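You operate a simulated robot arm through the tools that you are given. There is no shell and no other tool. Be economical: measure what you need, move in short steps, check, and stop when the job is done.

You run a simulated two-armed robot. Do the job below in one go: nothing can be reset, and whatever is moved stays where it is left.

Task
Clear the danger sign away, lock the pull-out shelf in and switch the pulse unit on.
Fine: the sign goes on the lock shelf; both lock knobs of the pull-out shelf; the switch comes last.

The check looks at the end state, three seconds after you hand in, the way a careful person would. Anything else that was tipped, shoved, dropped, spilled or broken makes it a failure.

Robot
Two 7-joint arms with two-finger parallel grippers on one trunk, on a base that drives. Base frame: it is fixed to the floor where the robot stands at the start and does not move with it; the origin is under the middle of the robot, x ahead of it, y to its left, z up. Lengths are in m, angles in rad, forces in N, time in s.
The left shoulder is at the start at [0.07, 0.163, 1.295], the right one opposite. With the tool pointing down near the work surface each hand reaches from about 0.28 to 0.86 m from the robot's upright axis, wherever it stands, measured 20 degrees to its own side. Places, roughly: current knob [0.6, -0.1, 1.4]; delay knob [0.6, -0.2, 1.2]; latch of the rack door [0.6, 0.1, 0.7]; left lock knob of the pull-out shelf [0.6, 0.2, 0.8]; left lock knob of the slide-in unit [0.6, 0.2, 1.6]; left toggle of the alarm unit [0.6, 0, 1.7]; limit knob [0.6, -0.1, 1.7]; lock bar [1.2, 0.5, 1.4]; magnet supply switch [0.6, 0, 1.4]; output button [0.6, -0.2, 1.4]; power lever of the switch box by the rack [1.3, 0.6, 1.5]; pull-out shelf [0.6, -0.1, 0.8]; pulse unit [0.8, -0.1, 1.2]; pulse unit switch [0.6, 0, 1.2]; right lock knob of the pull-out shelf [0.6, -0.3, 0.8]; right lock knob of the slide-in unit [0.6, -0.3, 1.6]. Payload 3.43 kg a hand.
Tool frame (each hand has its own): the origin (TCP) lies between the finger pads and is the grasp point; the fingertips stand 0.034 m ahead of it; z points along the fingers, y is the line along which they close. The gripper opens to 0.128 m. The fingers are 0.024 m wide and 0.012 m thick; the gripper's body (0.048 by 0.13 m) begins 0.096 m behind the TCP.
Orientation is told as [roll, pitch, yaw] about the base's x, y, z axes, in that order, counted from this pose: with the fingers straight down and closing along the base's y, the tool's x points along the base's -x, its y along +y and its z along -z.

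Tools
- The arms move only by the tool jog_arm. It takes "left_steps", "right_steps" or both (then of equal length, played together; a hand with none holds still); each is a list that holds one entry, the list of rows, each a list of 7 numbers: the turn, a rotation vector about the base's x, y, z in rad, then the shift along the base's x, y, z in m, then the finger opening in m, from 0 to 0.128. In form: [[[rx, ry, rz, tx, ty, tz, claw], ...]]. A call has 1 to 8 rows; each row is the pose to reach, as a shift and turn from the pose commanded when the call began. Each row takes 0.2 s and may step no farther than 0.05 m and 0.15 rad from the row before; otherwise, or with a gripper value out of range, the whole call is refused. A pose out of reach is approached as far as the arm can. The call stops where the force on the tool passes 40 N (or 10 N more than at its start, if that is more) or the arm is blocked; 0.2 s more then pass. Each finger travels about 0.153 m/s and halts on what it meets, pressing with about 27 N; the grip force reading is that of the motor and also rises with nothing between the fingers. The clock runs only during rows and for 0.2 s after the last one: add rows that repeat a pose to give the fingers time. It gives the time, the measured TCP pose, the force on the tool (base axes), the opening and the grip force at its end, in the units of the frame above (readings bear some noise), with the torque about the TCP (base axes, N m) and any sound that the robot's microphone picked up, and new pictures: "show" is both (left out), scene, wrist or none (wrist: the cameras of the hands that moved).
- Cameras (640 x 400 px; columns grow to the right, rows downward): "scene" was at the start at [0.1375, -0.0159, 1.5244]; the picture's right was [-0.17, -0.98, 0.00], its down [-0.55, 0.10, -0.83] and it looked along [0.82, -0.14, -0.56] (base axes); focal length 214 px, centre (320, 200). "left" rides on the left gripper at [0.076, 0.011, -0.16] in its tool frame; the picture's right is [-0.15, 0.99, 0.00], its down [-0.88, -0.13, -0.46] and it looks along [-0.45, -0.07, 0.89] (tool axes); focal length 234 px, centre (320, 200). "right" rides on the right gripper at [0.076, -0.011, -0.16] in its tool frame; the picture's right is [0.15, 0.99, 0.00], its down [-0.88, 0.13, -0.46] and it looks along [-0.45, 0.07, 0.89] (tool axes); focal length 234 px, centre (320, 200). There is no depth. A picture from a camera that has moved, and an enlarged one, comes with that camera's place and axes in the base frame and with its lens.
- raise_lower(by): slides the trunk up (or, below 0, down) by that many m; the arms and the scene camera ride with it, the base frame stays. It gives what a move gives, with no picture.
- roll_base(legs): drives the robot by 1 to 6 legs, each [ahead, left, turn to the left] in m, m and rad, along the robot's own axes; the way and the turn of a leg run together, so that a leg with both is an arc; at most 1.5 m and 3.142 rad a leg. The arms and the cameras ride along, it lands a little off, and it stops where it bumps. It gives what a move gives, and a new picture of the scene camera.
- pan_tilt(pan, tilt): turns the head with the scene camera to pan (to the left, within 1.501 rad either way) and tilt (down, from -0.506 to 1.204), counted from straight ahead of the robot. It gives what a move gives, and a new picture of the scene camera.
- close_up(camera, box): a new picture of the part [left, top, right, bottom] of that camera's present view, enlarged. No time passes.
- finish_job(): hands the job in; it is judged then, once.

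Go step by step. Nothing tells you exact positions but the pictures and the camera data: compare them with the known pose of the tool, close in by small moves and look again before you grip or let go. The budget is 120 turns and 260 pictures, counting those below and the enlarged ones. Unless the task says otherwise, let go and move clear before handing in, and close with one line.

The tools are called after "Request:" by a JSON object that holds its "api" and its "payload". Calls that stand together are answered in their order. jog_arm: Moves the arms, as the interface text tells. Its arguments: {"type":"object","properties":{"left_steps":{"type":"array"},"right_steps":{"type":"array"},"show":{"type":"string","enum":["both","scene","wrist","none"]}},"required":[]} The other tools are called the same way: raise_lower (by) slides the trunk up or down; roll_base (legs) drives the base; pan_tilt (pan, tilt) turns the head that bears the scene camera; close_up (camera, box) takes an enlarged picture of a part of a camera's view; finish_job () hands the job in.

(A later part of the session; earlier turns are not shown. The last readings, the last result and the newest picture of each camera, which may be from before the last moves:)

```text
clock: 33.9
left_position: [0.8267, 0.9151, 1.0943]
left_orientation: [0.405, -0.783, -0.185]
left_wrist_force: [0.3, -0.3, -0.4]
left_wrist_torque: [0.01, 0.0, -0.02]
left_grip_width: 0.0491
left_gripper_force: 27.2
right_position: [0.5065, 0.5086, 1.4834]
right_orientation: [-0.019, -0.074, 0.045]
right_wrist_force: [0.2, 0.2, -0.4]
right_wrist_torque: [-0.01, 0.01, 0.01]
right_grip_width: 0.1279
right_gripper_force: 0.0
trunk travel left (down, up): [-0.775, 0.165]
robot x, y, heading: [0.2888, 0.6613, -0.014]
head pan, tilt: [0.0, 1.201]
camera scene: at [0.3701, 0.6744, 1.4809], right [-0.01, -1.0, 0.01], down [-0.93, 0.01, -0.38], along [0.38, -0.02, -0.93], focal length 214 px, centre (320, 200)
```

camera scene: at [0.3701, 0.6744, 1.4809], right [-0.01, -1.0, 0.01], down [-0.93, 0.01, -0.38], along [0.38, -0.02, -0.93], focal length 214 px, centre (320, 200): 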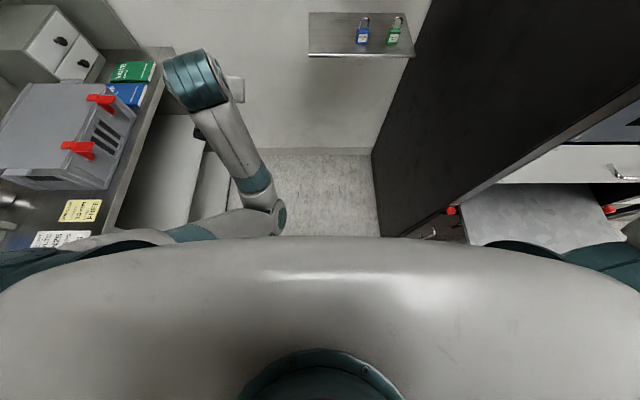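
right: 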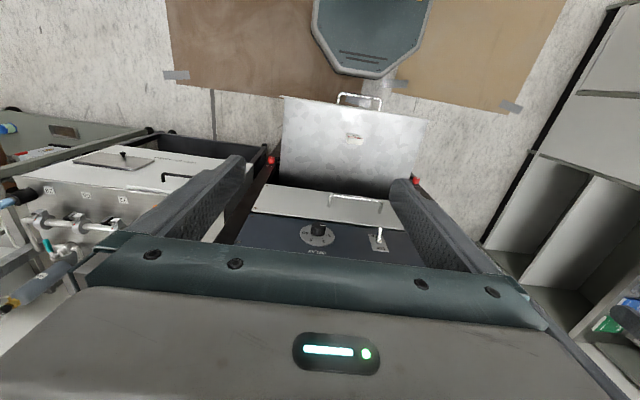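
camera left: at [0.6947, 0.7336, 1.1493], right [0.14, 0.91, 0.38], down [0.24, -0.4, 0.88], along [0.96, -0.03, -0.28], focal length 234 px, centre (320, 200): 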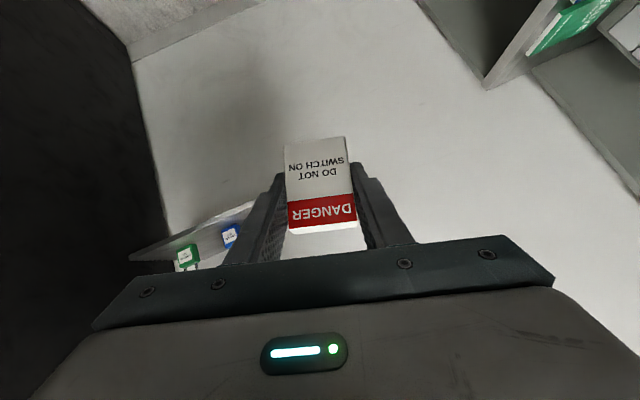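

The right elbow (raised, about [0.6, 0.2, 1.57]) is what meets the rack front. I back off 0.06 m; the left arm can reach the shelf from there if it stretches forward. Moving the left hand toward it.

Request:
{"api": "roll_base", "payload": {"legs": [[-0.06, 0, 0.015]]}}

Request:
{"api": "jog_arm", "payload": {"left_steps": [[[-0.03, 0, 0, 0.03, -0.03, 0.01, 0.02], [-0.07, 0, -0.02, 0.06, -0.06, 0.02, 0.02], [-0.11, 0, -0.03, 0.09, -0.09, 0.03, 0.02], [-0.15, 0, -0.05, 0.12, -0.12, 0.04, 0.02], [-0.19, -0.01, -0.06, 0.15, -0.15, 0.05, 0.02]]], "show": "wrist"}}

Request:
{"api": "pan_tilt", "payload": {"pan": 0.1, "tilt": 0.5}}

```text
clock: 34.9
left_position: [0.7782, 0.911, 1.0882]
left_orientation: [0.417, -0.765, -0.183]
left_wrist_force: [-0.4, 0.4, 0.4]
left_wrist_torque: [-0.01, -0.02, 0.0]
left_grip_width: 0.0489
left_gripper_force: 26.9
right_position: [0.4692, 0.496, 1.4764]
right_orientation: [-0.006, -0.059, 0.05]
right_wrist_force: [-0.5, -0.9, 0.2]
right_wrist_torque: [-0.02, -0.01, -0.01]
right_grip_width: 0.1279
right_gripper_force: 0.1
trunk travel left (down, up): [-0.775, 0.165]
robot x, y, heading: [0.2251, 0.6587, -0.003]
head pan, tilt: [0.0, 1.201]
camera scene: at [0.3303, 0.6604, 1.4795], right [0.0, -1.0, 0.0], down [-0.93, 0.0, -0.37], along [0.37, 0.0, -0.93], focal length 214 px, centre (320, 200)
```

scene: 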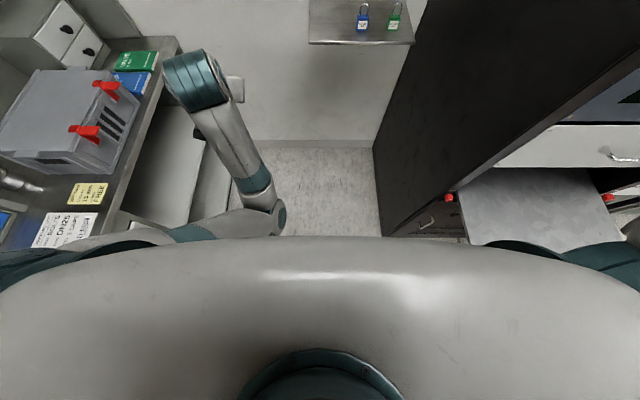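

```text
clock: 36.3
left_position: [0.937, 0.8133, 1.1305]
left_orientation: [0.264, -0.797, -0.072]
left_wrist_force: [0.1, -0.3, -0.8]
left_wrist_torque: [0.0, -0.06, 0.0]
left_grip_width: 0.0491
left_gripper_force: 27.1
right_position: [0.4693, 0.496, 1.4771]
right_orientation: [-0.005, -0.058, 0.053]
right_wrist_force: [0.0, 0.8, -0.3]
right_wrist_torque: [0.02, 0.0, 0.07]
right_grip_width: 0.1281
right_gripper_force: 0.1
trunk travel left (down, up): [-0.775, 0.165]
robot x, y, heading: [0.2281, 0.6588, 0.003]
head pan, tilt: [0.0, 1.201]
stopped in row 5 (left hand): the arm was blocked; the commanded pose is now the measured one
camera left: at [0.7702, 0.7936, 1.1868], right [-0.01, 0.96, 0.28], down [0.31, -0.27, 0.91], along [0.95, 0.1, -0.29], focal length 234 px, centre (320, 200)
```

left: 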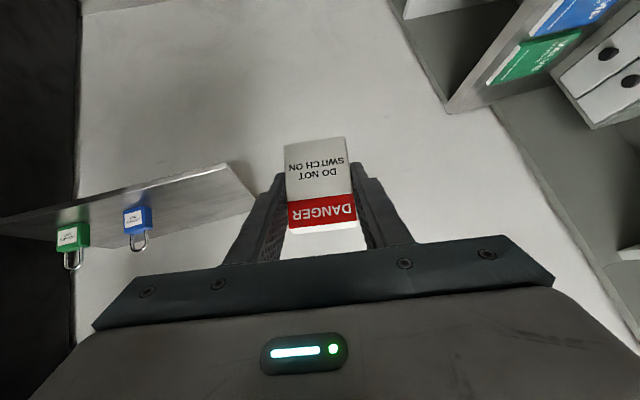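

```text
clock: 37.3
left_position: [0.9361, 0.8118, 1.1304]
left_orientation: [0.262, -0.794, -0.074]
left_wrist_force: [0.0, -0.8, 0.8]
left_wrist_torque: [0.0, -0.01, 0.0]
left_grip_width: 0.0491
left_gripper_force: 27.1
right_position: [0.4699, 0.4961, 1.4758]
right_orientation: [-0.005, -0.058, 0.052]
right_wrist_force: [0.5, -0.7, -1.1]
right_wrist_torque: [-0.03, -0.02, -0.02]
right_grip_width: 0.1279
right_gripper_force: 0.0
trunk travel left (down, up): [-0.775, 0.165]
robot x, y, heading: [0.2298, 0.6596, -0.004]
head pan, tilt: [0.099, 0.499]
camera scene: at [0.3652, 0.6696, 1.5333], right [0.1, -1.0, 0.0], down [-0.47, -0.05, -0.88], along [0.87, 0.08, -0.48], focal length 214 px, centre (320, 200)
```

scene: 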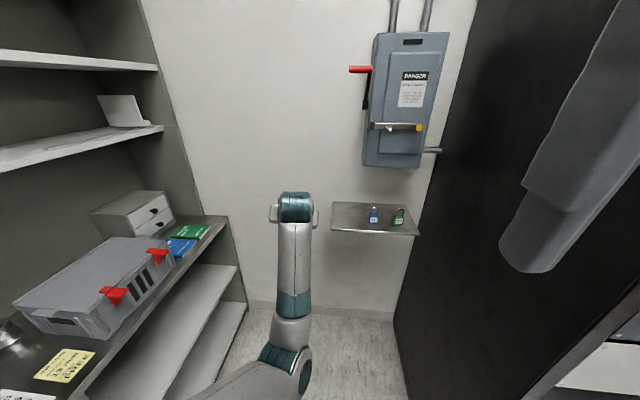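

Progress; continuing toward the shelf and levelling out the hand's roll.

Request:
{"api": "jog_arm", "payload": {"left_steps": [[[-0.02, 0, -0.01, 0.02, -0.035, 0, 0.02], [-0.04, 0, -0.02, 0.035, -0.07, 0, 0.02], [-0.065, 0, -0.035, 0.05, -0.105, 0, 0.02], [-0.09, 0, -0.05, 0.06, -0.14, 0, 0.02], [-0.12, 0, -0.07, 0.07, -0.17, 0, 0.02], [-0.15, 0, -0.09, 0.08, -0.2, 0, 0.02]]]}}

```text
clock: 38.9
left_position: [1.0279, 0.6387, 1.1255]
left_orientation: [0.089, -0.804, -0.01]
left_wrist_force: [-0.6, 0.2, -1.2]
left_wrist_torque: [-0.01, 0.0, 0.02]
left_grip_width: 0.0488
left_gripper_force: 27.5
right_position: [0.4694, 0.4952, 1.4768]
right_orientation: [-0.005, -0.057, 0.052]
right_wrist_force: [-0.1, 0.1, -0.8]
right_wrist_torque: [0.0, -0.02, -0.04]
right_grip_width: 0.1281
right_gripper_force: 0.0
trunk travel left (down, up): [-0.775, 0.165]
robot x, y, heading: [0.2292, 0.6578, -0.002]
head pan, tilt: [0.099, 0.499]
stopped in row 6 (left hand): the arm was blocked; the commanded pose is now the measured one
camera scene: at [0.366, 0.6698, 1.5332], right [0.1, -1.0, 0.0], down [-0.47, -0.05, -0.88], along [0.87, 0.08, -0.48], focal length 214 px, centre (320, 200)
camera left: at [0.8612, 0.6366, 1.1824], right [0.05, 0.99, 0.17], down [0.29, -0.17, 0.94], along [0.96, 0.0, -0.29], focal length 234 px, centre (320, 200)
```

scene: 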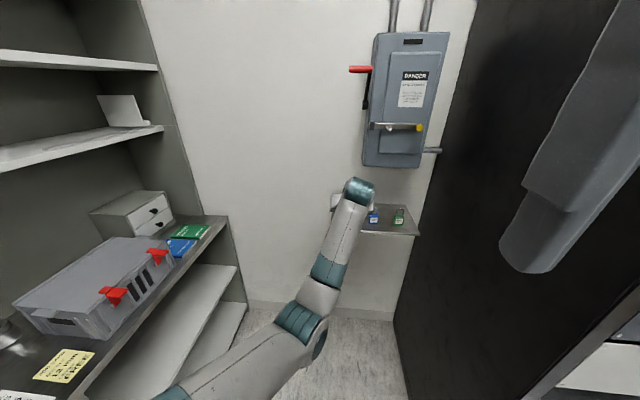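
left: 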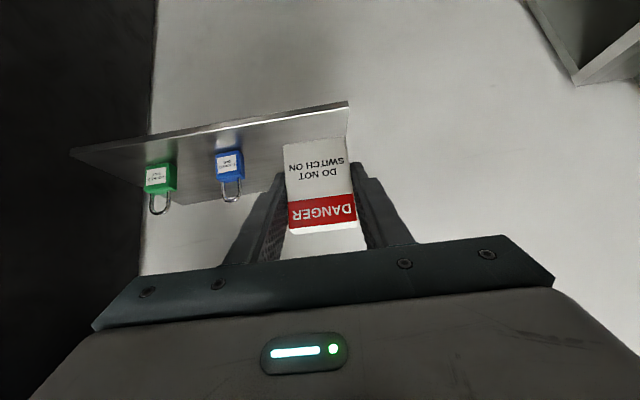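

The sign lines up with the free left end of the shelf. Moving over it to a height just above contact.

Request:
{"api": "jog_arm", "payload": {"left_steps": [[[-0.01, 0.005, -0.01, 0.035, -0.006, -0.005, 0.02], [-0.02, 0.01, -0.02, 0.07, -0.012, -0.01, 0.02], [-0.03, 0.015, -0.03, 0.105, -0.018, -0.02, 0.02], [-0.04, 0.019, -0.035, 0.137, -0.022, -0.045, 0.02], [-0.04, 0.019, -0.035, 0.137, -0.022, -0.07, 0.02]]]}}

Request:
{"api": "close_up", "payload": {"camera": "scene", "box": [300, 150, 460, 250]}}

```text
clock: 40.1
left_position: [1.1638, 0.6134, 1.0584]
left_orientation: [0.025, -0.786, -0.004]
left_wrist_force: [0.7, 0.2, -0.8]
left_wrist_torque: [0.01, 0.03, 0.01]
left_grip_width: 0.049
left_gripper_force: 27.3
right_position: [0.4703, 0.4969, 1.4763]
right_orientation: [-0.006, -0.056, 0.054]
right_wrist_force: [0.2, 0.1, -0.7]
right_wrist_torque: [-0.01, -0.01, 0.01]
right_grip_width: 0.1279
right_gripper_force: 0.2
trunk travel left (down, up): [-0.775, 0.165]
robot x, y, heading: [0.228, 0.6553, -0.001]
head pan, tilt: [0.099, 0.499]
camera scene: at [0.366, 0.6699, 1.5333], right [0.1, -1.0, 0.0], down [-0.47, -0.05, -0.88], along [0.87, 0.08, -0.48], focal length 214 px, centre (320, 200)
camera left: at [0.9971, 0.6221, 1.1185], right [0.09, 0.99, 0.12], down [0.3, -0.14, 0.94], along [0.95, -0.05, -0.31], focal length 234 px, centre (320, 200)
```

scene: 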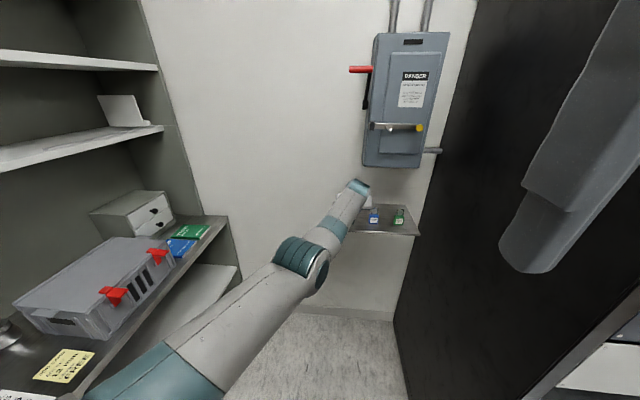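
left: 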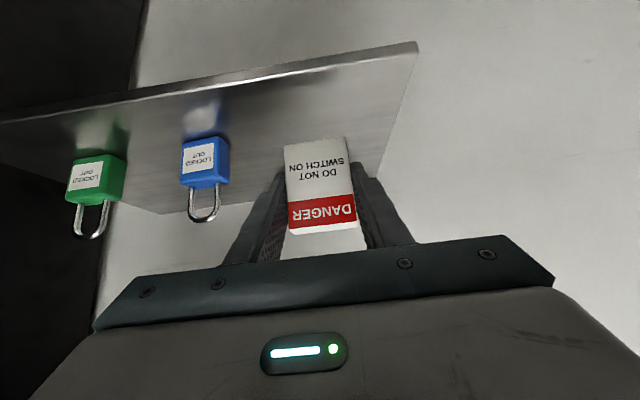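

```text
4.00 times, centred on (380, 200) of scene
camera zoom: at [0.366, 0.6699, 1.5333], right [0.1, -1.0, 0.0], down [-0.47, -0.05, -0.88], along [0.87, 0.08, -0.48], focal length 858 px, centre (80, 200)
```

zoom: 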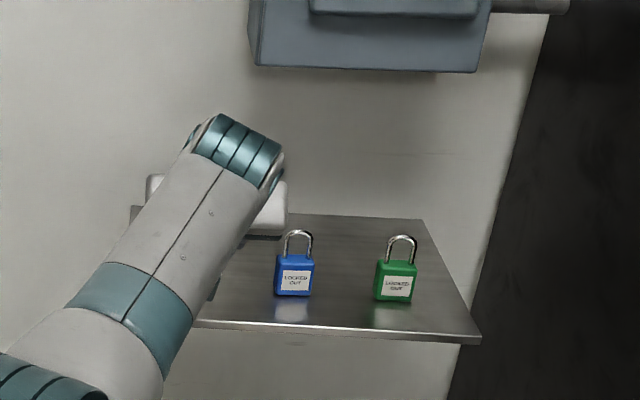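

Positioned over the shelf. Lowering gently.

Request:
{"api": "jog_arm", "payload": {"left_steps": [[[0, 0, 0, 0, 0, -0.01, 0.02], [0, 0, 0, 0, 0, -0.016, 0.02], [0, 0, 0, 0, 0, -0.02, 0.02], [0, 0, 0, 0, 0, -0.023, 0.02]]], "show": "wrist"}}

```text
clock: 41.1
left_position: [1.1648, 0.6138, 1.0344]
left_orientation: [0.026, -0.784, -0.003]
left_wrist_force: [-0.7, 0.5, -0.1]
left_wrist_torque: [-0.02, 0.0, 0.02]
left_grip_width: 0.049
left_gripper_force: 27.3
right_position: [0.47, 0.4963, 1.4753]
right_orientation: [-0.005, -0.056, 0.052]
right_wrist_force: [-1.0, -0.1, 0.4]
right_wrist_torque: [0.03, 0.0, -0.03]
right_grip_width: 0.1281
right_gripper_force: 0.1
trunk travel left (down, up): [-0.775, 0.165]
robot x, y, heading: [0.2317, 0.6557, 0.003]
head pan, tilt: [0.099, 0.499]
camera left: at [0.9986, 0.621, 1.0941], right [0.09, 0.99, 0.12], down [0.3, -0.14, 0.94], along [0.95, -0.05, -0.31], focal length 234 px, centre (320, 200)
```

left: 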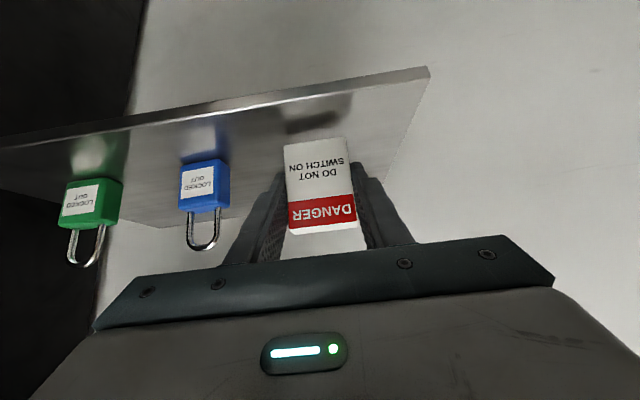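

No contact yet; continuing down in 3 mm steps.

Request:
{"api": "jog_arm", "payload": {"left_steps": [[[0, 0, 0, 0, 0, -0.003, 0.02], [0, 0, 0, 0, 0, -0.006, 0.02], [0, 0, 0, 0, 0, -0.009, 0.02]]], "show": "wrist"}}

```text
clock: 41.9
left_position: [1.1649, 0.6146, 1.0247]
left_orientation: [0.027, -0.786, -0.003]
left_wrist_force: [0.7, 0.2, -0.4]
left_wrist_torque: [0.01, -0.03, 0.01]
left_grip_width: 0.0491
left_gripper_force: 27.3
right_position: [0.4708, 0.4961, 1.4757]
right_orientation: [-0.005, -0.056, 0.053]
right_wrist_force: [0.7, 0.7, 0.5]
right_wrist_torque: [0.01, 0.0, 0.01]
right_grip_width: 0.1281
right_gripper_force: 0.0
trunk travel left (down, up): [-0.775, 0.165]
robot x, y, heading: [0.2275, 0.66, 0.001]
head pan, tilt: [0.099, 0.499]
camera left: at [0.999, 0.621, 1.0845], right [0.09, 0.99, 0.12], down [0.3, -0.14, 0.94], along [0.95, -0.05, -0.31], focal length 234 px, centre (320, 200)
```

left: 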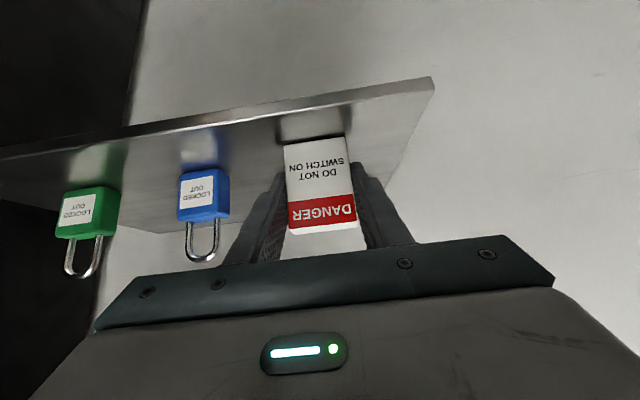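

The contact shadow is nearly under the sign. A bit further down.

Request:
{"api": "jog_arm", "payload": {"left_steps": [[[0, 0, 0, 0, 0, -0.002, 0.02], [0, 0, 0, 0, 0, -0.004, 0.02]]], "show": "wrist"}}

Request:
{"api": "close_up", "payload": {"camera": "left", "box": [260, 90, 400, 180]}}

```text
clock: 42.5
left_position: [1.1658, 0.6133, 1.0233]
left_orientation: [0.026, -0.789, -0.005]
left_wrist_force: [-1.6, 0.5, 10.9]
left_wrist_torque: [-0.25, 0.09, -0.05]
left_grip_width: 0.0491
left_gripper_force: 26.9
right_position: [0.469, 0.4959, 1.4757]
right_orientation: [-0.005, -0.056, 0.055]
right_wrist_force: [-0.6, -0.1, -0.6]
right_wrist_torque: [-0.02, -0.01, 0.0]
right_grip_width: 0.128
right_gripper_force: 0.1
trunk travel left (down, up): [-0.775, 0.165]
robot x, y, heading: [0.2271, 0.661, 0.002]
head pan, tilt: [0.099, 0.499]
camera left: at [0.9992, 0.621, 1.0827], right [0.09, 0.99, 0.12], down [0.3, -0.14, 0.94], along [0.95, -0.05, -0.31], focal length 234 px, centre (320, 200)
```

left: 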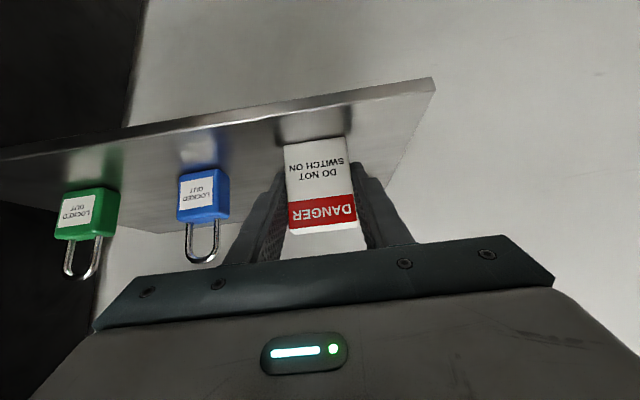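

```text
4.44 times, centred on (330, 135) of left
camera zoom: at [0.9992, 0.621, 1.0827], right [0.09, 0.99, 0.12], down [0.3, -0.14, 0.94], along [0.95, -0.05, -0.31], focal length 1041 px, centre (276, 489)
```

zoom: 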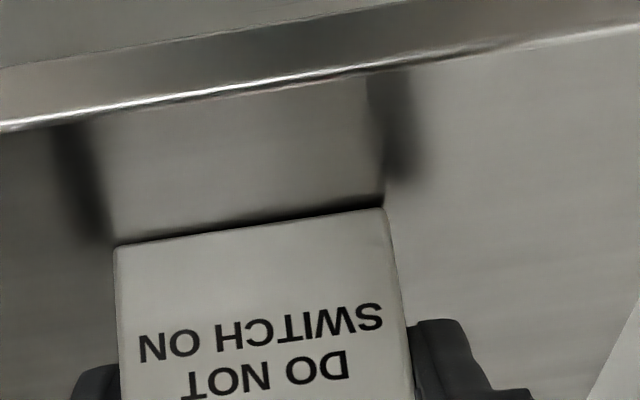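

Contact at 11 N. Relax 1 mm and open, then withdraw along the finger axis.

Request:
{"api": "jog_arm", "payload": {"left_steps": [[[0, 0, 0, 0, 0, 0.002, 0.048], [0, 0, 0, 0, 0, 0.002, 0.06], [0, 0, 0, 0, 0, 0.002, 0.075], [0, 0, 0, 0, 0, 0.002, 0.08], [0, 0, 0, -0.02, 0, 0.022, 0.08], [0, 0, 0, -0.05, 0, 0.052, 0.08], [0, 0, 0, -0.08, 0, 0.082, 0.08], [0, 0, 0, -0.11, 0, 0.112, 0.08]]]}}

Request:
{"api": "close_up", "payload": {"camera": "left", "box": [160, 40, 480, 240]}}

```text
clock: 44.3
left_position: [1.0569, 0.6251, 1.1403]
left_orientation: [0.033, -0.793, 0.002]
left_wrist_force: [-0.3, -0.3, 0.3]
left_wrist_torque: [-0.02, -0.02, 0.02]
left_grip_width: 0.0801
left_gripper_force: 0.0
right_position: [0.4691, 0.4951, 1.4753]
right_orientation: [-0.004, -0.057, 0.051]
right_wrist_force: [-0.2, 0.7, -0.1]
right_wrist_torque: [0.02, 0.01, -0.02]
right_grip_width: 0.128
right_gripper_force: 0.0
trunk travel left (down, up): [-0.775, 0.165]
robot x, y, heading: [0.2301, 0.6589, -0.004]
head pan, tilt: [0.099, 0.499]
camera scene: at [0.3662, 0.67, 1.5332], right [0.1, -1.0, 0.0], down [-0.47, -0.05, -0.88], along [0.87, 0.08, -0.48], focal length 214 px, centre (320, 200)
camera left: at [0.8901, 0.6293, 1.1982], right [0.08, 0.99, 0.13], down [0.3, -0.14, 0.94], along [0.95, -0.03, -0.3], focal length 234 px, centre (320, 200)
```

scene: 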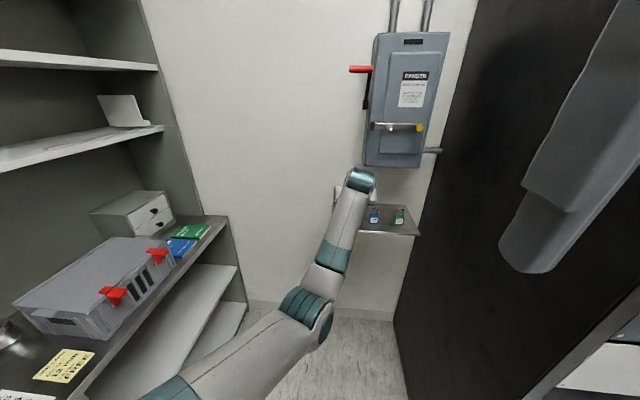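
left: 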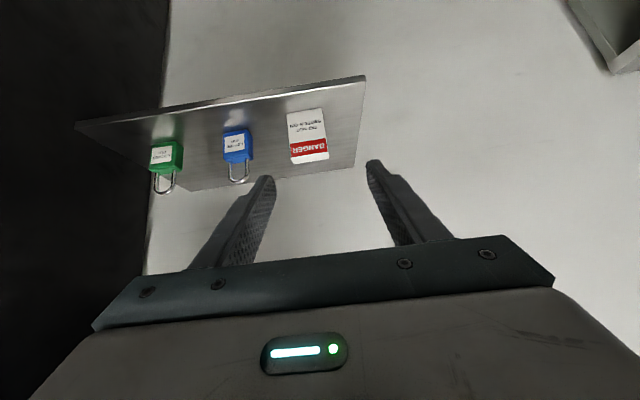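

```text
2.00 times, centred on (320, 140) of left
camera zoom: at [0.8901, 0.6293, 1.1982], right [0.08, 0.99, 0.13], down [0.3, -0.14, 0.94], along [0.95, -0.03, -0.3], focal length 468 px, centre (320, 320)
```

zoom: 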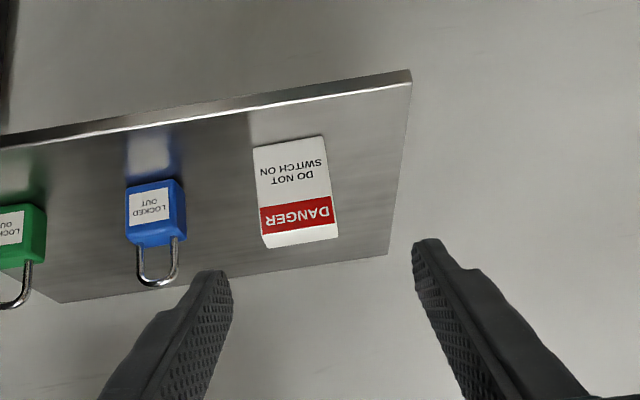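

The sign stands upright on the lock shelf, clear of the padlocks. Now back away and retract the left hand.

Request:
{"api": "roll_base", "payload": {"legs": [[-0.22, 0, 0]]}}

Request:
{"api": "jog_arm", "payload": {"left_steps": [[[0, 0, 0, -0.045, 0.01, 0.01, 0.08], [0, 0, 0, -0.09, 0.02, 0.02, 0.06], [0, 0, 0, -0.135, 0.03, 0.03, 0.03], [0, 0, 0, -0.18, 0.04, 0.03, 0.0], [0, 0, 0, -0.225, 0.05, 0.03, 0.0], [0, 0, 0, -0.27, 0.06, 0.03, 0.0], [0, 0, 0, -0.315, 0.07, 0.03, 0.0], [0, 0, 0, -0.35, 0.08, 0.03, 0.0]]], "show": "scene"}}

```text
clock: 46.0
left_position: [0.8396, 0.6258, 1.1322]
left_orientation: [0.042, -0.784, 0.001]
left_wrist_force: [0.0, 0.5, -0.2]
left_wrist_torque: [0.03, 0.01, 0.02]
left_grip_width: 0.0801
left_gripper_force: 0.1
right_position: [0.2549, 0.4926, 1.4756]
right_orientation: [-0.001, -0.051, 0.057]
right_wrist_force: [1.1, 0.2, -0.2]
right_wrist_torque: [0.01, 0.01, 0.0]
right_grip_width: 0.1284
right_gripper_force: 0.1
trunk travel left (down, up): [-0.775, 0.165]
robot x, y, heading: [0.0106, 0.659, -0.0]
head pan, tilt: [0.099, 0.499]
camera scene: at [0.1504, 0.6668, 1.5327], right [0.1, -0.99, 0.0], down [-0.48, -0.05, -0.88], along [0.87, 0.09, -0.48], focal length 214 px, centre (320, 200)
```

scene: 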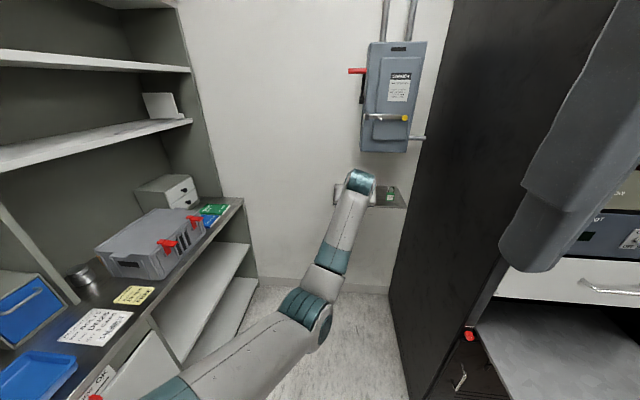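

```text
clock: 47.5
left_position: [0.6269, 0.7579, 1.1165]
left_orientation: [0.224, -0.833, -0.042]
left_wrist_force: [-0.6, 0.5, 0.4]
left_wrist_torque: [0.0, 0.02, -0.01]
left_grip_width: 0.0002
left_gripper_force: 27.0
left hand out of reach, approached as far as the arm can: row 4, 5, 6, 7
right_position: [0.2519, 0.4943, 1.4758]
right_orientation: [-0.004, -0.054, 0.055]
right_wrist_force: [-0.7, 0.3, -0.2]
right_wrist_torque: [0.01, -0.01, 0.03]
right_grip_width: 0.128
right_gripper_force: 0.1
trunk travel left (down, up): [-0.775, 0.165]
robot x, y, heading: [0.01, 0.6623, 0.005]
head pan, tilt: [0.099, 0.499]
stopped in row 7 (left hand): the arm was blocked; the commanded pose is now the measured one
camera scene: at [0.1473, 0.6679, 1.5332], right [0.1, -0.99, 0.0], down [-0.48, -0.05, -0.88], along [0.87, 0.09, -0.48], focal length 214 px, centre (320, 200)
```

scene: 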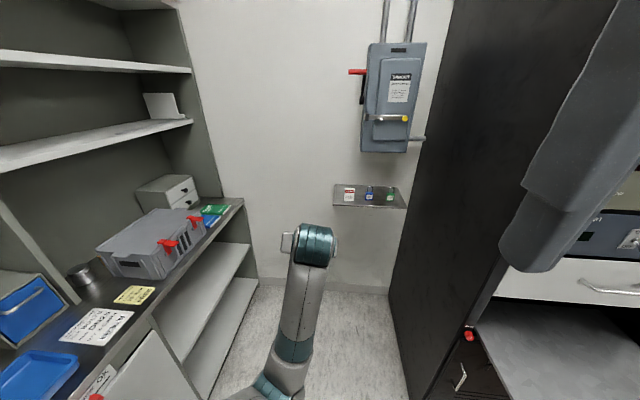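

The sign is visible standing on the lock shelf. Now I tuck the left hand back to tool-down, closer to the robot, before driving in front of the rack.

Request:
{"api": "jog_arm", "payload": {"left_steps": [[[-0.033, 0.135, -0.013, -0.02, 0, 0.01, 0.0], [-0.067, 0.27, -0.027, -0.05, 0, 0.02, 0.0], [-0.1, 0.405, -0.04, -0.08, 0, 0.03, 0.0], [-0.133, 0.54, -0.053, -0.11, 0.01, 0.04, 0.0], [-0.167, 0.675, -0.067, -0.14, 0.02, 0.05, 0.0], [-0.2, 0.81, -0.08, -0.17, 0.03, 0.06, 0.0], [-0.2, 0.81, -0.08, -0.2, 0.04, 0.06, 0.0]]], "show": "scene"}}

```text
clock: 48.0
left_position: [0.6356, 0.8329, 1.0758]
left_orientation: [0.331, -0.672, -0.043]
left_wrist_force: [-0.1, 0.8, 0.2]
left_wrist_torque: [0.01, -0.01, 0.0]
left_grip_width: 0.0001
left_gripper_force: 27.0
left hand out of reach, approached as far as the arm can: row 1, 2
right_position: [0.2539, 0.4959, 1.4744]
right_orientation: [-0.003, -0.051, 0.057]
right_wrist_force: [0.0, 0.2, 0.2]
right_wrist_torque: [-0.03, -0.02, -0.02]
right_grip_width: 0.128
right_gripper_force: 0.0
trunk travel left (down, up): [-0.775, 0.165]
robot x, y, heading: [0.0078, 0.6634, 0.002]
head pan, tilt: [0.099, 0.499]
stopped in row 2 (left hand): the arm was blocked; the commanded pose is now the measured one
camera scene: at [0.1495, 0.6696, 1.5329], right [0.1, -0.99, 0.0], down [-0.48, -0.05, -0.88], along [0.87, 0.09, -0.48], focal length 214 px, centre (320, 200)
```

scene: 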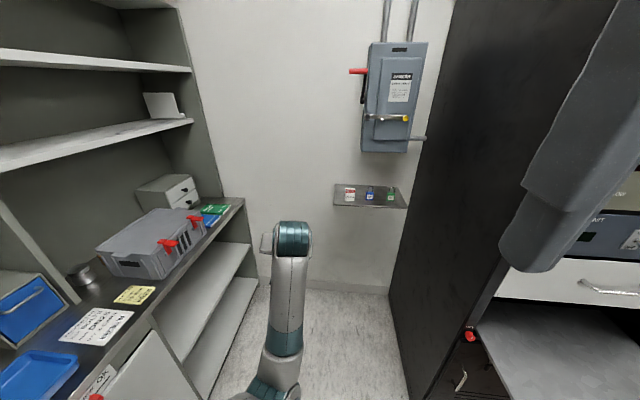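

The left arm is at some joint limit in this elbow-low posture. I look down at the arm to see its configuration.

Request:
{"api": "pan_tilt", "payload": {"pan": 0.6, "tilt": 1.0}}

```text
clock: 48.9
left_position: [0.6348, 0.8318, 1.0755]
left_orientation: [0.331, -0.672, -0.045]
left_wrist_force: [-1.0, -0.1, -0.2]
left_wrist_torque: [0.04, 0.02, -0.04]
left_grip_width: 0.0001
left_gripper_force: 26.4
right_position: [0.2529, 0.4938, 1.4744]
right_orientation: [-0.002, -0.053, 0.056]
right_wrist_force: [0.5, -0.6, -0.2]
right_wrist_torque: [0.02, 0.02, -0.03]
right_grip_width: 0.1278
right_gripper_force: 0.0
trunk travel left (down, up): [-0.775, 0.165]
robot x, y, heading: [0.0093, 0.6589, 0.004]
head pan, tilt: [0.6, 1.0]
camera scene: at [0.1156, 0.6974, 1.492], right [0.57, -0.82, 0.0], down [-0.69, -0.48, -0.54], along [0.45, 0.31, -0.84], focal length 214 px, centre (320, 200)
```

scene: 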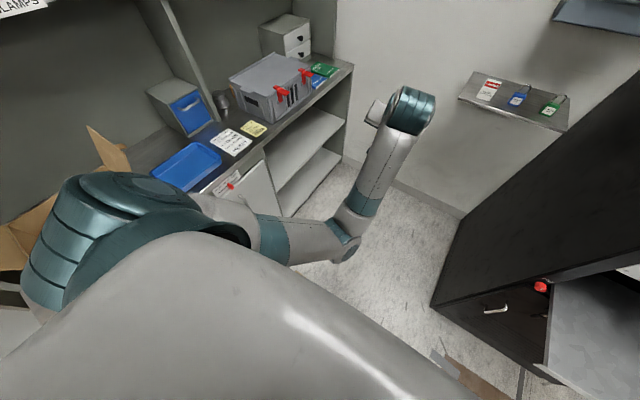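

The elbow is low and inward. I reverse the original path: raise the hand while pitching it back to tool-down, with x held.

Request:
{"api": "jog_arm", "payload": {"left_steps": [[[-0.04, 0.05, -0.02, 0.02, -0.01, 0.03, 0.0], [-0.08, 0.1, -0.04, 0.03, -0.02, 0.065, 0.0], [-0.12, 0.19, -0.06, 0.03, -0.03, 0.105, 0.0], [-0.16, 0.28, -0.08, 0.03, -0.03, 0.145, 0.0], [-0.2, 0.37, -0.1, 0.02, -0.03, 0.185, 0.0], [-0.24, 0.46, -0.11, 0.01, -0.03, 0.225, 0.0], [-0.27, 0.55, -0.12, 0.0, -0.02, 0.26, 0.0], [-0.3, 0.64, -0.13, 0.0, -0.02, 0.3, 0.0]]], "show": "scene"}}

```text
clock: 50.7
left_position: [0.7675, 0.824, 1.3855]
left_orientation: [-0.002, -0.086, -0.048]
left_wrist_force: [1.1, -0.2, 0.0]
left_wrist_torque: [-0.03, -0.01, 0.03]
left_grip_width: 0.0
left_gripper_force: 26.6
left hand out of reach, approached as far as the arm can: row 2, 3, 4, 5, 6, 7, 8
right_position: [0.2522, 0.4948, 1.4752]
right_orientation: [-0.005, -0.054, 0.056]
right_wrist_force: [-0.5, 0.6, -1.1]
right_wrist_torque: [-0.07, -0.03, -0.02]
right_grip_width: 0.1281
right_gripper_force: 0.1
trunk travel left (down, up): [-0.775, 0.165]
robot x, y, heading: [0.0061, 0.6585, -0.002]
head pan, tilt: [0.6, 1.0]
camera scene: at [0.1142, 0.6981, 1.4918], right [0.57, -0.82, 0.0], down [-0.69, -0.48, -0.54], along [0.45, 0.31, -0.84], focal length 214 px, centre (320, 200)
```

scene: 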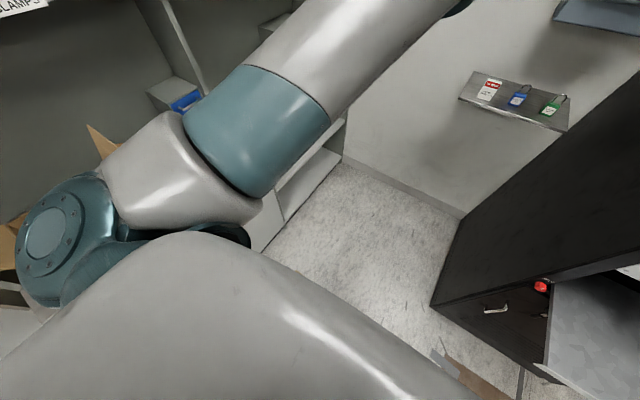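

The elbow is up again. Retracting the left hand toward its starting posture.

Request:
{"api": "jog_arm", "payload": {"left_steps": [[[0, 0.02, 0.01, -0.04, 0, 0.01, 0.0], [0, 0.04, 0.02, -0.08, 0, 0.02, 0.0], [0, 0.06, 0.04, -0.12, 0, 0.03, 0.0], [0, 0.086, 0.048, -0.16, 0, 0.04, 0.0], [0, 0.086, 0.048, -0.2, 0, 0.05, 0.0], [0, 0.086, 0.048, -0.24, 0, 0.06, 0.0], [0, 0.086, 0.048, -0.28, 0, 0.06, 0.0], [0, 0.086, 0.048, -0.32, 0, 0.06, 0.0]]], "show": "none"}}

Request:
{"api": "pan_tilt", "payload": {"pan": -0.3, "tilt": 0.7}}

```text
clock: 51.7
left_position: [0.6494, 0.8964, 1.2398]
left_orientation: [0.067, 0.345, 0.134]
left_wrist_force: [-0.3, 0.3, -0.7]
left_wrist_torque: [0.09, 0.11, -0.01]
left_grip_width: 0.0002
left_gripper_force: 26.3
left hand out of reach, approached as far as the arm can: row 1, 2, 3, 4
right_position: [0.2587, 0.4924, 1.4742]
right_orientation: [-0.001, -0.047, 0.059]
right_wrist_force: [0.3, -0.6, 0.1]
right_wrist_torque: [0.03, 0.06, 0.01]
right_grip_width: 0.1279
right_gripper_force: 0.1
trunk travel left (down, up): [-0.775, 0.165]
robot x, y, heading: [0.0091, 0.6601, 0.002]
head pan, tilt: [0.6, 1.0]
stopped in row 4 (left hand): the arm was blocked; the commanded pose is now the measured one
```

```text
clock: 52.9
left_position: [0.6457, 0.8963, 1.2422]
left_orientation: [0.064, 0.344, 0.133]
left_wrist_force: [-0.1, -0.4, 0.0]
left_wrist_torque: [0.0, 0.0, 0.02]
left_grip_width: 0.0001
left_gripper_force: 26.9
right_position: [0.2535, 0.4935, 1.4742]
right_orientation: [-0.004, -0.055, 0.057]
right_wrist_force: [0.7, 0.6, -0.2]
right_wrist_torque: [-0.02, -0.03, 0.01]
right_grip_width: 0.1279
right_gripper_force: 0.1
trunk travel left (down, up): [-0.775, 0.165]
robot x, y, heading: [0.0101, 0.662, 0.006]
head pan, tilt: [-0.3, 0.7]
camera scene: at [0.14, 0.6332, 1.5152], right [-0.29, -0.96, 0.0], down [-0.62, 0.19, -0.76], along [0.73, -0.22, -0.65], focal length 214 px, centre (320, 200)
```

scene: 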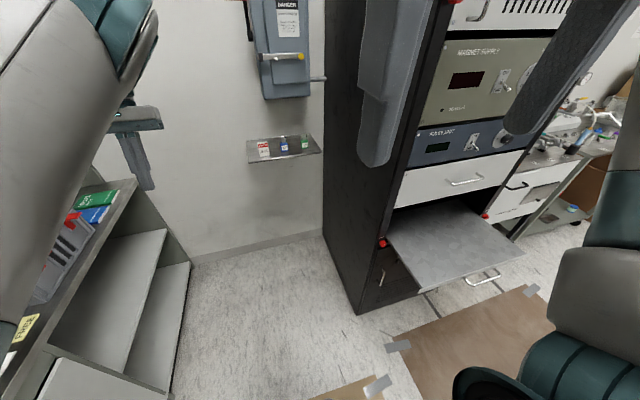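

The left hand drifted pitch-forward; I bring it back to its initial relative pose (x≈0.54, y≈0.82, z≈1.45, level).

Request:
{"api": "jog_arm", "payload": {"left_steps": [[[0, -0.06, -0.02, 0.0, -0.01, 0.03, 0.0], [0, -0.12, -0.04, -0.01, -0.02, 0.06, 0.0], [0, -0.18, -0.06, -0.02, -0.03, 0.09, 0.0], [-0.02, -0.24, -0.08, -0.03, -0.04, 0.12, 0.0], [-0.04, -0.3, -0.1, -0.05, -0.05, 0.15, 0.0], [-0.05, -0.34, -0.12, -0.07, -0.06, 0.18, 0.0], [-0.06, -0.34, -0.13, -0.09, -0.07, 0.2, 0.0]]], "show": "scene"}}

```text
clock: 53.6
left_position: [0.6261, 0.8892, 1.2033]
left_orientation: [0.056, 0.403, 0.113]
left_wrist_force: [0.5, -0.1, 0.1]
left_wrist_torque: [0.01, 0.03, 0.04]
left_grip_width: 0.0
left_gripper_force: 27.3
right_position: [0.2533, 0.4937, 1.4742]
right_orientation: [-0.002, -0.052, 0.057]
right_wrist_force: [0.0, 0.3, -0.5]
right_wrist_torque: [-0.02, 0.01, -0.04]
right_grip_width: 0.1281
right_gripper_force: 0.2
trunk travel left (down, up): [-0.775, 0.165]
robot x, y, heading: [0.0062, 0.657, 0.003]
head pan, tilt: [-0.3, 0.7]
stopped in row 3 (left hand): the arm was blocked; the commanded pose is now the measured one
camera scene: at [0.1405, 0.6324, 1.5151], right [-0.29, -0.96, 0.0], down [-0.62, 0.19, -0.76], along [0.73, -0.22, -0.65], focal length 214 px, centre (320, 200)
```

scene: 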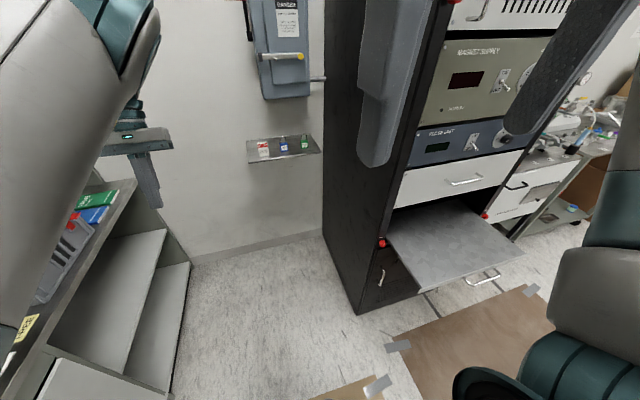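

The arm moved contrary to command, so something holds it. Looking left at it.

Request:
{"api": "pan_tilt", "payload": {"pan": 0.7, "tilt": 0.1}}

```text
clock: 54.9
left_position: [0.6251, 0.89, 1.2022]
left_orientation: [0.056, 0.401, 0.113]
left_wrist_force: [0.5, 0.3, 0.2]
left_wrist_torque: [0.0, -0.03, 0.01]
left_grip_width: 0.0
left_gripper_force: 26.9
right_position: [0.2517, 0.4954, 1.4756]
right_orientation: [-0.003, -0.054, 0.059]
right_wrist_force: [0.6, 0.1, 0.5]
right_wrist_torque: [0.05, 0.01, 0.0]
right_grip_width: 0.1278
right_gripper_force: 0.1
trunk travel left (down, up): [-0.775, 0.165]
robot x, y, heading: [0.0057, 0.6617, 0.002]
head pan, tilt: [0.7, 0.099]
camera scene: at [0.1283, 0.7177, 1.57], right [0.64, -0.76, 0.0], down [-0.08, -0.06, -0.99], along [0.76, 0.64, -0.1], focal length 214 px, centre (320, 200)
```

scene: 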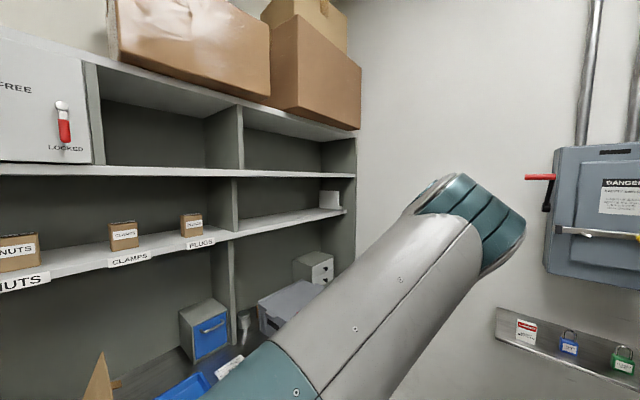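

The elbow is fully flexed, stretched forward. I try going down with the hand while levelling it, which opens the elbow, and then pull back low.

Request:
{"api": "jog_arm", "payload": {"left_steps": [[[0, -0.06, 0, 0.02, -0.01, -0.03, 0.0], [0, -0.12, -0.02, 0.04, -0.02, -0.06, 0.0], [0, -0.18, -0.04, 0.04, -0.03, -0.1, 0.0], [-0.02, -0.24, -0.06, 0.03, -0.04, -0.14, 0.0], [-0.03, -0.3, -0.08, 0.01, -0.05, -0.18, 0.0], [-0.04, -0.36, -0.09, -0.02, -0.06, -0.22, 0.0], [-0.05, -0.4, -0.11, -0.05, -0.07, -0.25, 0.0]]], "show": "scene"}}

```text
refused: row 6 steps farther than a row can; nothing moved
```

Request:
{"api": "jog_arm", "payload": {"left_steps": [[[0, -0.06, 0, 0.02, -0.01, -0.03, 0.0], [0, -0.12, -0.02, 0.04, -0.02, -0.06, 0.0], [0, -0.18, -0.04, 0.04, -0.03, -0.1, 0.0], [-0.02, -0.24, -0.06, 0.03, -0.04, -0.14, 0.0], [-0.03, -0.3, -0.08, 0.01, -0.05, -0.18, 0.0], [-0.04, -0.36, -0.09, -0.01, -0.06, -0.21, 0.0], [-0.05, -0.4, -0.11, -0.04, -0.07, -0.24, 0.0]]], "show": "scene"}}

```text
clock: 56.5
left_position: [0.6368, 0.9109, 0.9605]
left_orientation: [-0.016, 0.005, -0.018]
left_wrist_force: [-0.4, -0.1, 0.6]
left_wrist_torque: [-0.02, 0.02, -0.02]
left_grip_width: 0.0
left_gripper_force: 27.0
left hand out of reach, approached as far as the arm can: row 3, 4, 5, 6, 7
right_position: [0.254, 0.4952, 1.4753]
right_orientation: [-0.003, -0.056, 0.058]
right_wrist_force: [-0.8, -0.1, 0.9]
right_wrist_torque: [-0.04, 0.02, 0.01]
right_grip_width: 0.128
right_gripper_force: 0.1
trunk travel left (down, up): [-0.775, 0.165]
robot x, y, heading: [0.0056, 0.658, 0.004]
head pan, tilt: [0.7, 0.099]
camera scene: at [0.1284, 0.7185, 1.5701], right [0.65, -0.76, 0.0], down [-0.08, -0.06, -0.99], along [0.76, 0.64, -0.1], focal length 214 px, centre (320, 200)
```

scene: 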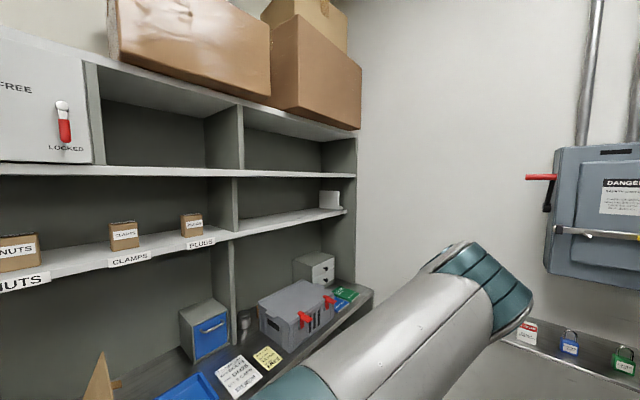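

Level now at z 0.96. Pulling back low.

Request:
{"api": "jog_arm", "payload": {"left_steps": [[[0, 0, 0, -0.03, -0.005, -0.02, 0.0], [0, 0, 0, -0.07, -0.01, -0.03, 0.0], [0, 0, 0, -0.11, -0.02, -0.03, 0.0], [0, 0, 0, -0.15, -0.03, -0.03, 0.0], [0, 0, 0, -0.19, -0.04, -0.03, 0.0], [0, 0, 0, -0.23, -0.05, -0.03, 0.0]]], "show": "none"}}

Request:
{"api": "pan_tilt", "payload": {"pan": 0.5, "tilt": 0.9}}

```text
clock: 57.9
left_position: [0.4036, 0.9578, 0.9232]
left_orientation: [-0.016, 0.005, -0.016]
left_wrist_force: [0.6, -0.3, -0.9]
left_wrist_torque: [-0.02, 0.01, -0.03]
left_grip_width: 0.0
left_gripper_force: 26.5
left hand out of reach, approached as far as the arm can: row 1, 2, 3, 4, 5, 6
right_position: [0.2515, 0.4945, 1.4757]
right_orientation: [-0.002, -0.054, 0.058]
right_wrist_force: [-0.2, -0.5, -0.5]
right_wrist_torque: [-0.01, 0.01, -0.02]
right_grip_width: 0.1281
right_gripper_force: 0.0
trunk travel left (down, up): [-0.775, 0.165]
robot x, y, heading: [0.0045, 0.6578, -0.002]
head pan, tilt: [0.7, 0.099]
```

```text
clock: 59.0
left_position: [0.4054, 0.9574, 0.9242]
left_orientation: [-0.015, 0.005, -0.014]
left_wrist_force: [0.1, -0.3, 0.3]
left_wrist_torque: [-0.03, 0.01, 0.01]
left_grip_width: 0.0
left_gripper_force: 26.8
right_position: [0.2526, 0.4956, 1.4756]
right_orientation: [-0.004, -0.054, 0.058]
right_wrist_force: [-0.4, 0.6, 0.0]
right_wrist_torque: [0.0, 0.03, -0.01]
right_grip_width: 0.128
right_gripper_force: 0.0
trunk travel left (down, up): [-0.775, 0.165]
robot x, y, heading: [0.0071, 0.6595, 0.003]
head pan, tilt: [0.499, 0.901]
camera scene: at [0.124, 0.6947, 1.4992], right [0.48, -0.88, 0.0], down [-0.69, -0.38, -0.62], along [0.55, 0.3, -0.78], focal length 214 px, centre (320, 200)
```

scene: 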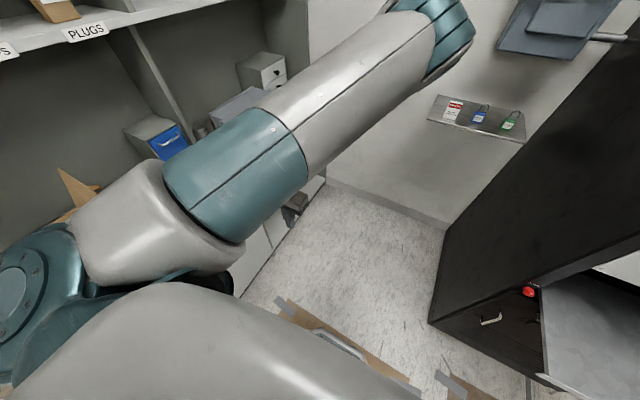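

The left hand is low with the elbow pointing ahead, which would meet the rack. I drive partway right, then swing the left hand out to the robot's left side to park it.

Request:
{"api": "roll_base", "payload": {"legs": [[0, -0.28, 0]]}}

Request:
{"api": "jog_arm", "payload": {"left_steps": [[[0, 0, 0.1, -0.02, 0.04, 0, 0.0], [0, 0, 0.2, -0.04, 0.08, 0, 0.0], [0, 0, 0.3, -0.07, 0.12, 0, 0.0], [0, 0, 0.4, -0.1, 0.15, 0.01, 0.0], [0, 0, 0.5, -0.13, 0.18, 0.01, 0.0], [0, 0, 0.6, -0.16, 0.21, 0.02, 0.0], [0, 0, 0.7, -0.19, 0.24, 0.02, 0.0], [0, 0, 0.8, -0.22, 0.27, 0.03, 0.0]]], "show": "scene"}}

Request:
{"api": "pan_tilt", "payload": {"pan": -1.5, "tilt": 0.7}}

```text
clock: 60.9
left_position: [0.4063, 0.6811, 0.9226]
left_orientation: [-0.016, 0.005, -0.024]
left_wrist_force: [1.6, 0.8, -0.2]
left_wrist_torque: [-0.01, 0.02, 0.01]
left_grip_width: 0.0
left_gripper_force: 26.7
right_position: [0.2517, 0.2204, 1.4752]
right_orientation: [-0.006, -0.054, 0.051]
right_wrist_force: [0.0, 0.3, -0.5]
right_wrist_torque: [-0.04, -0.01, 0.03]
right_grip_width: 0.1279
right_gripper_force: 0.1
trunk travel left (down, up): [-0.775, 0.165]
robot x, y, heading: [0.0063, 0.386, -0.006]
head pan, tilt: [0.499, 0.901]
camera scene: at [0.1238, 0.4205, 1.4991], right [0.47, -0.88, 0.0], down [-0.69, -0.37, -0.62], along [0.55, 0.29, -0.78], focal length 214 px, centre (320, 200)
```

scene: 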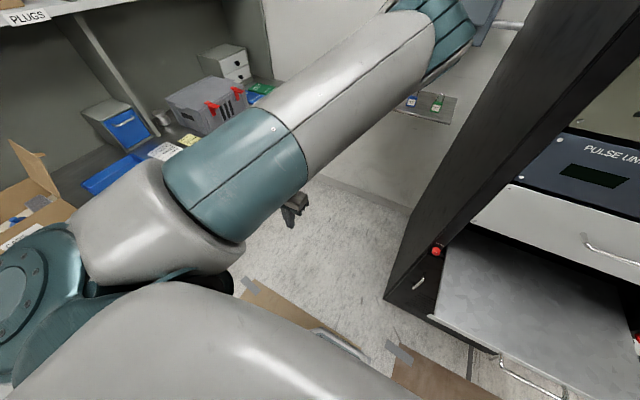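

```text
clock: 62.7
left_position: [0.184, 0.9525, 0.9519]
left_orientation: [-0.018, 0.006, 0.778]
left_wrist_force: [0.1, 0.7, -0.2]
left_wrist_torque: [-0.03, 0.0, 0.0]
left_grip_width: 0.0
left_gripper_force: 26.9
right_position: [0.249, 0.22, 1.4756]
right_orientation: [-0.006, -0.056, 0.05]
right_wrist_force: [-0.4, -0.3, -0.7]
right_wrist_torque: [-0.03, -0.01, 0.05]
right_grip_width: 0.1279
right_gripper_force: 0.1
trunk travel left (down, up): [-0.775, 0.165]
robot x, y, heading: [0.0064, 0.3862, -0.002]
head pan, tilt: [0.499, 0.901]
camera scene: at [0.1224, 0.4211, 1.4992], right [0.47, -0.88, 0.0], down [-0.69, -0.37, -0.62], along [0.55, 0.29, -0.78], focal length 214 px, centre (320, 200)
```

scene: 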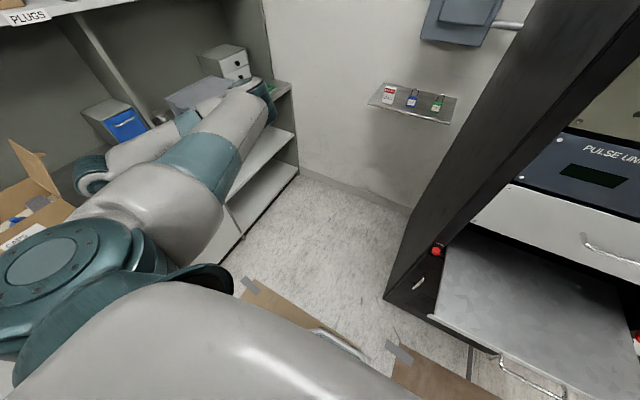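

```text
clock: 64.6
left_position: [0.1842, 0.9505, 0.9523]
left_orientation: [-0.016, 0.006, 0.776]
left_wrist_force: [0.1, -0.1, 0.0]
left_wrist_torque: [0.0, -0.04, 0.01]
left_grip_width: 0.0
left_gripper_force: 27.2
right_position: [0.2518, 0.2185, 1.4756]
right_orientation: [-0.005, -0.053, 0.051]
right_wrist_force: [-0.5, 0.5, -0.7]
right_wrist_torque: [0.0, 0.0, 0.0]
right_grip_width: 0.1283
right_gripper_force: 0.0
trunk travel left (down, up): [-0.775, 0.165]
robot x, y, heading: [0.0067, 0.383, -0.006]
head pan, tilt: [-1.499, 0.7]
camera scene: at [0.063, 0.2983, 1.5153], right [-1.0, -0.07, 0.0], down [-0.04, 0.64, -0.76], along [0.05, -0.76, -0.64], focal length 214 px, centre (320, 200)
```

scene: 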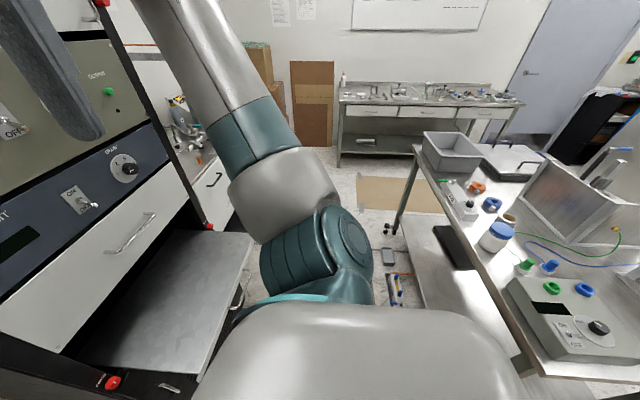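

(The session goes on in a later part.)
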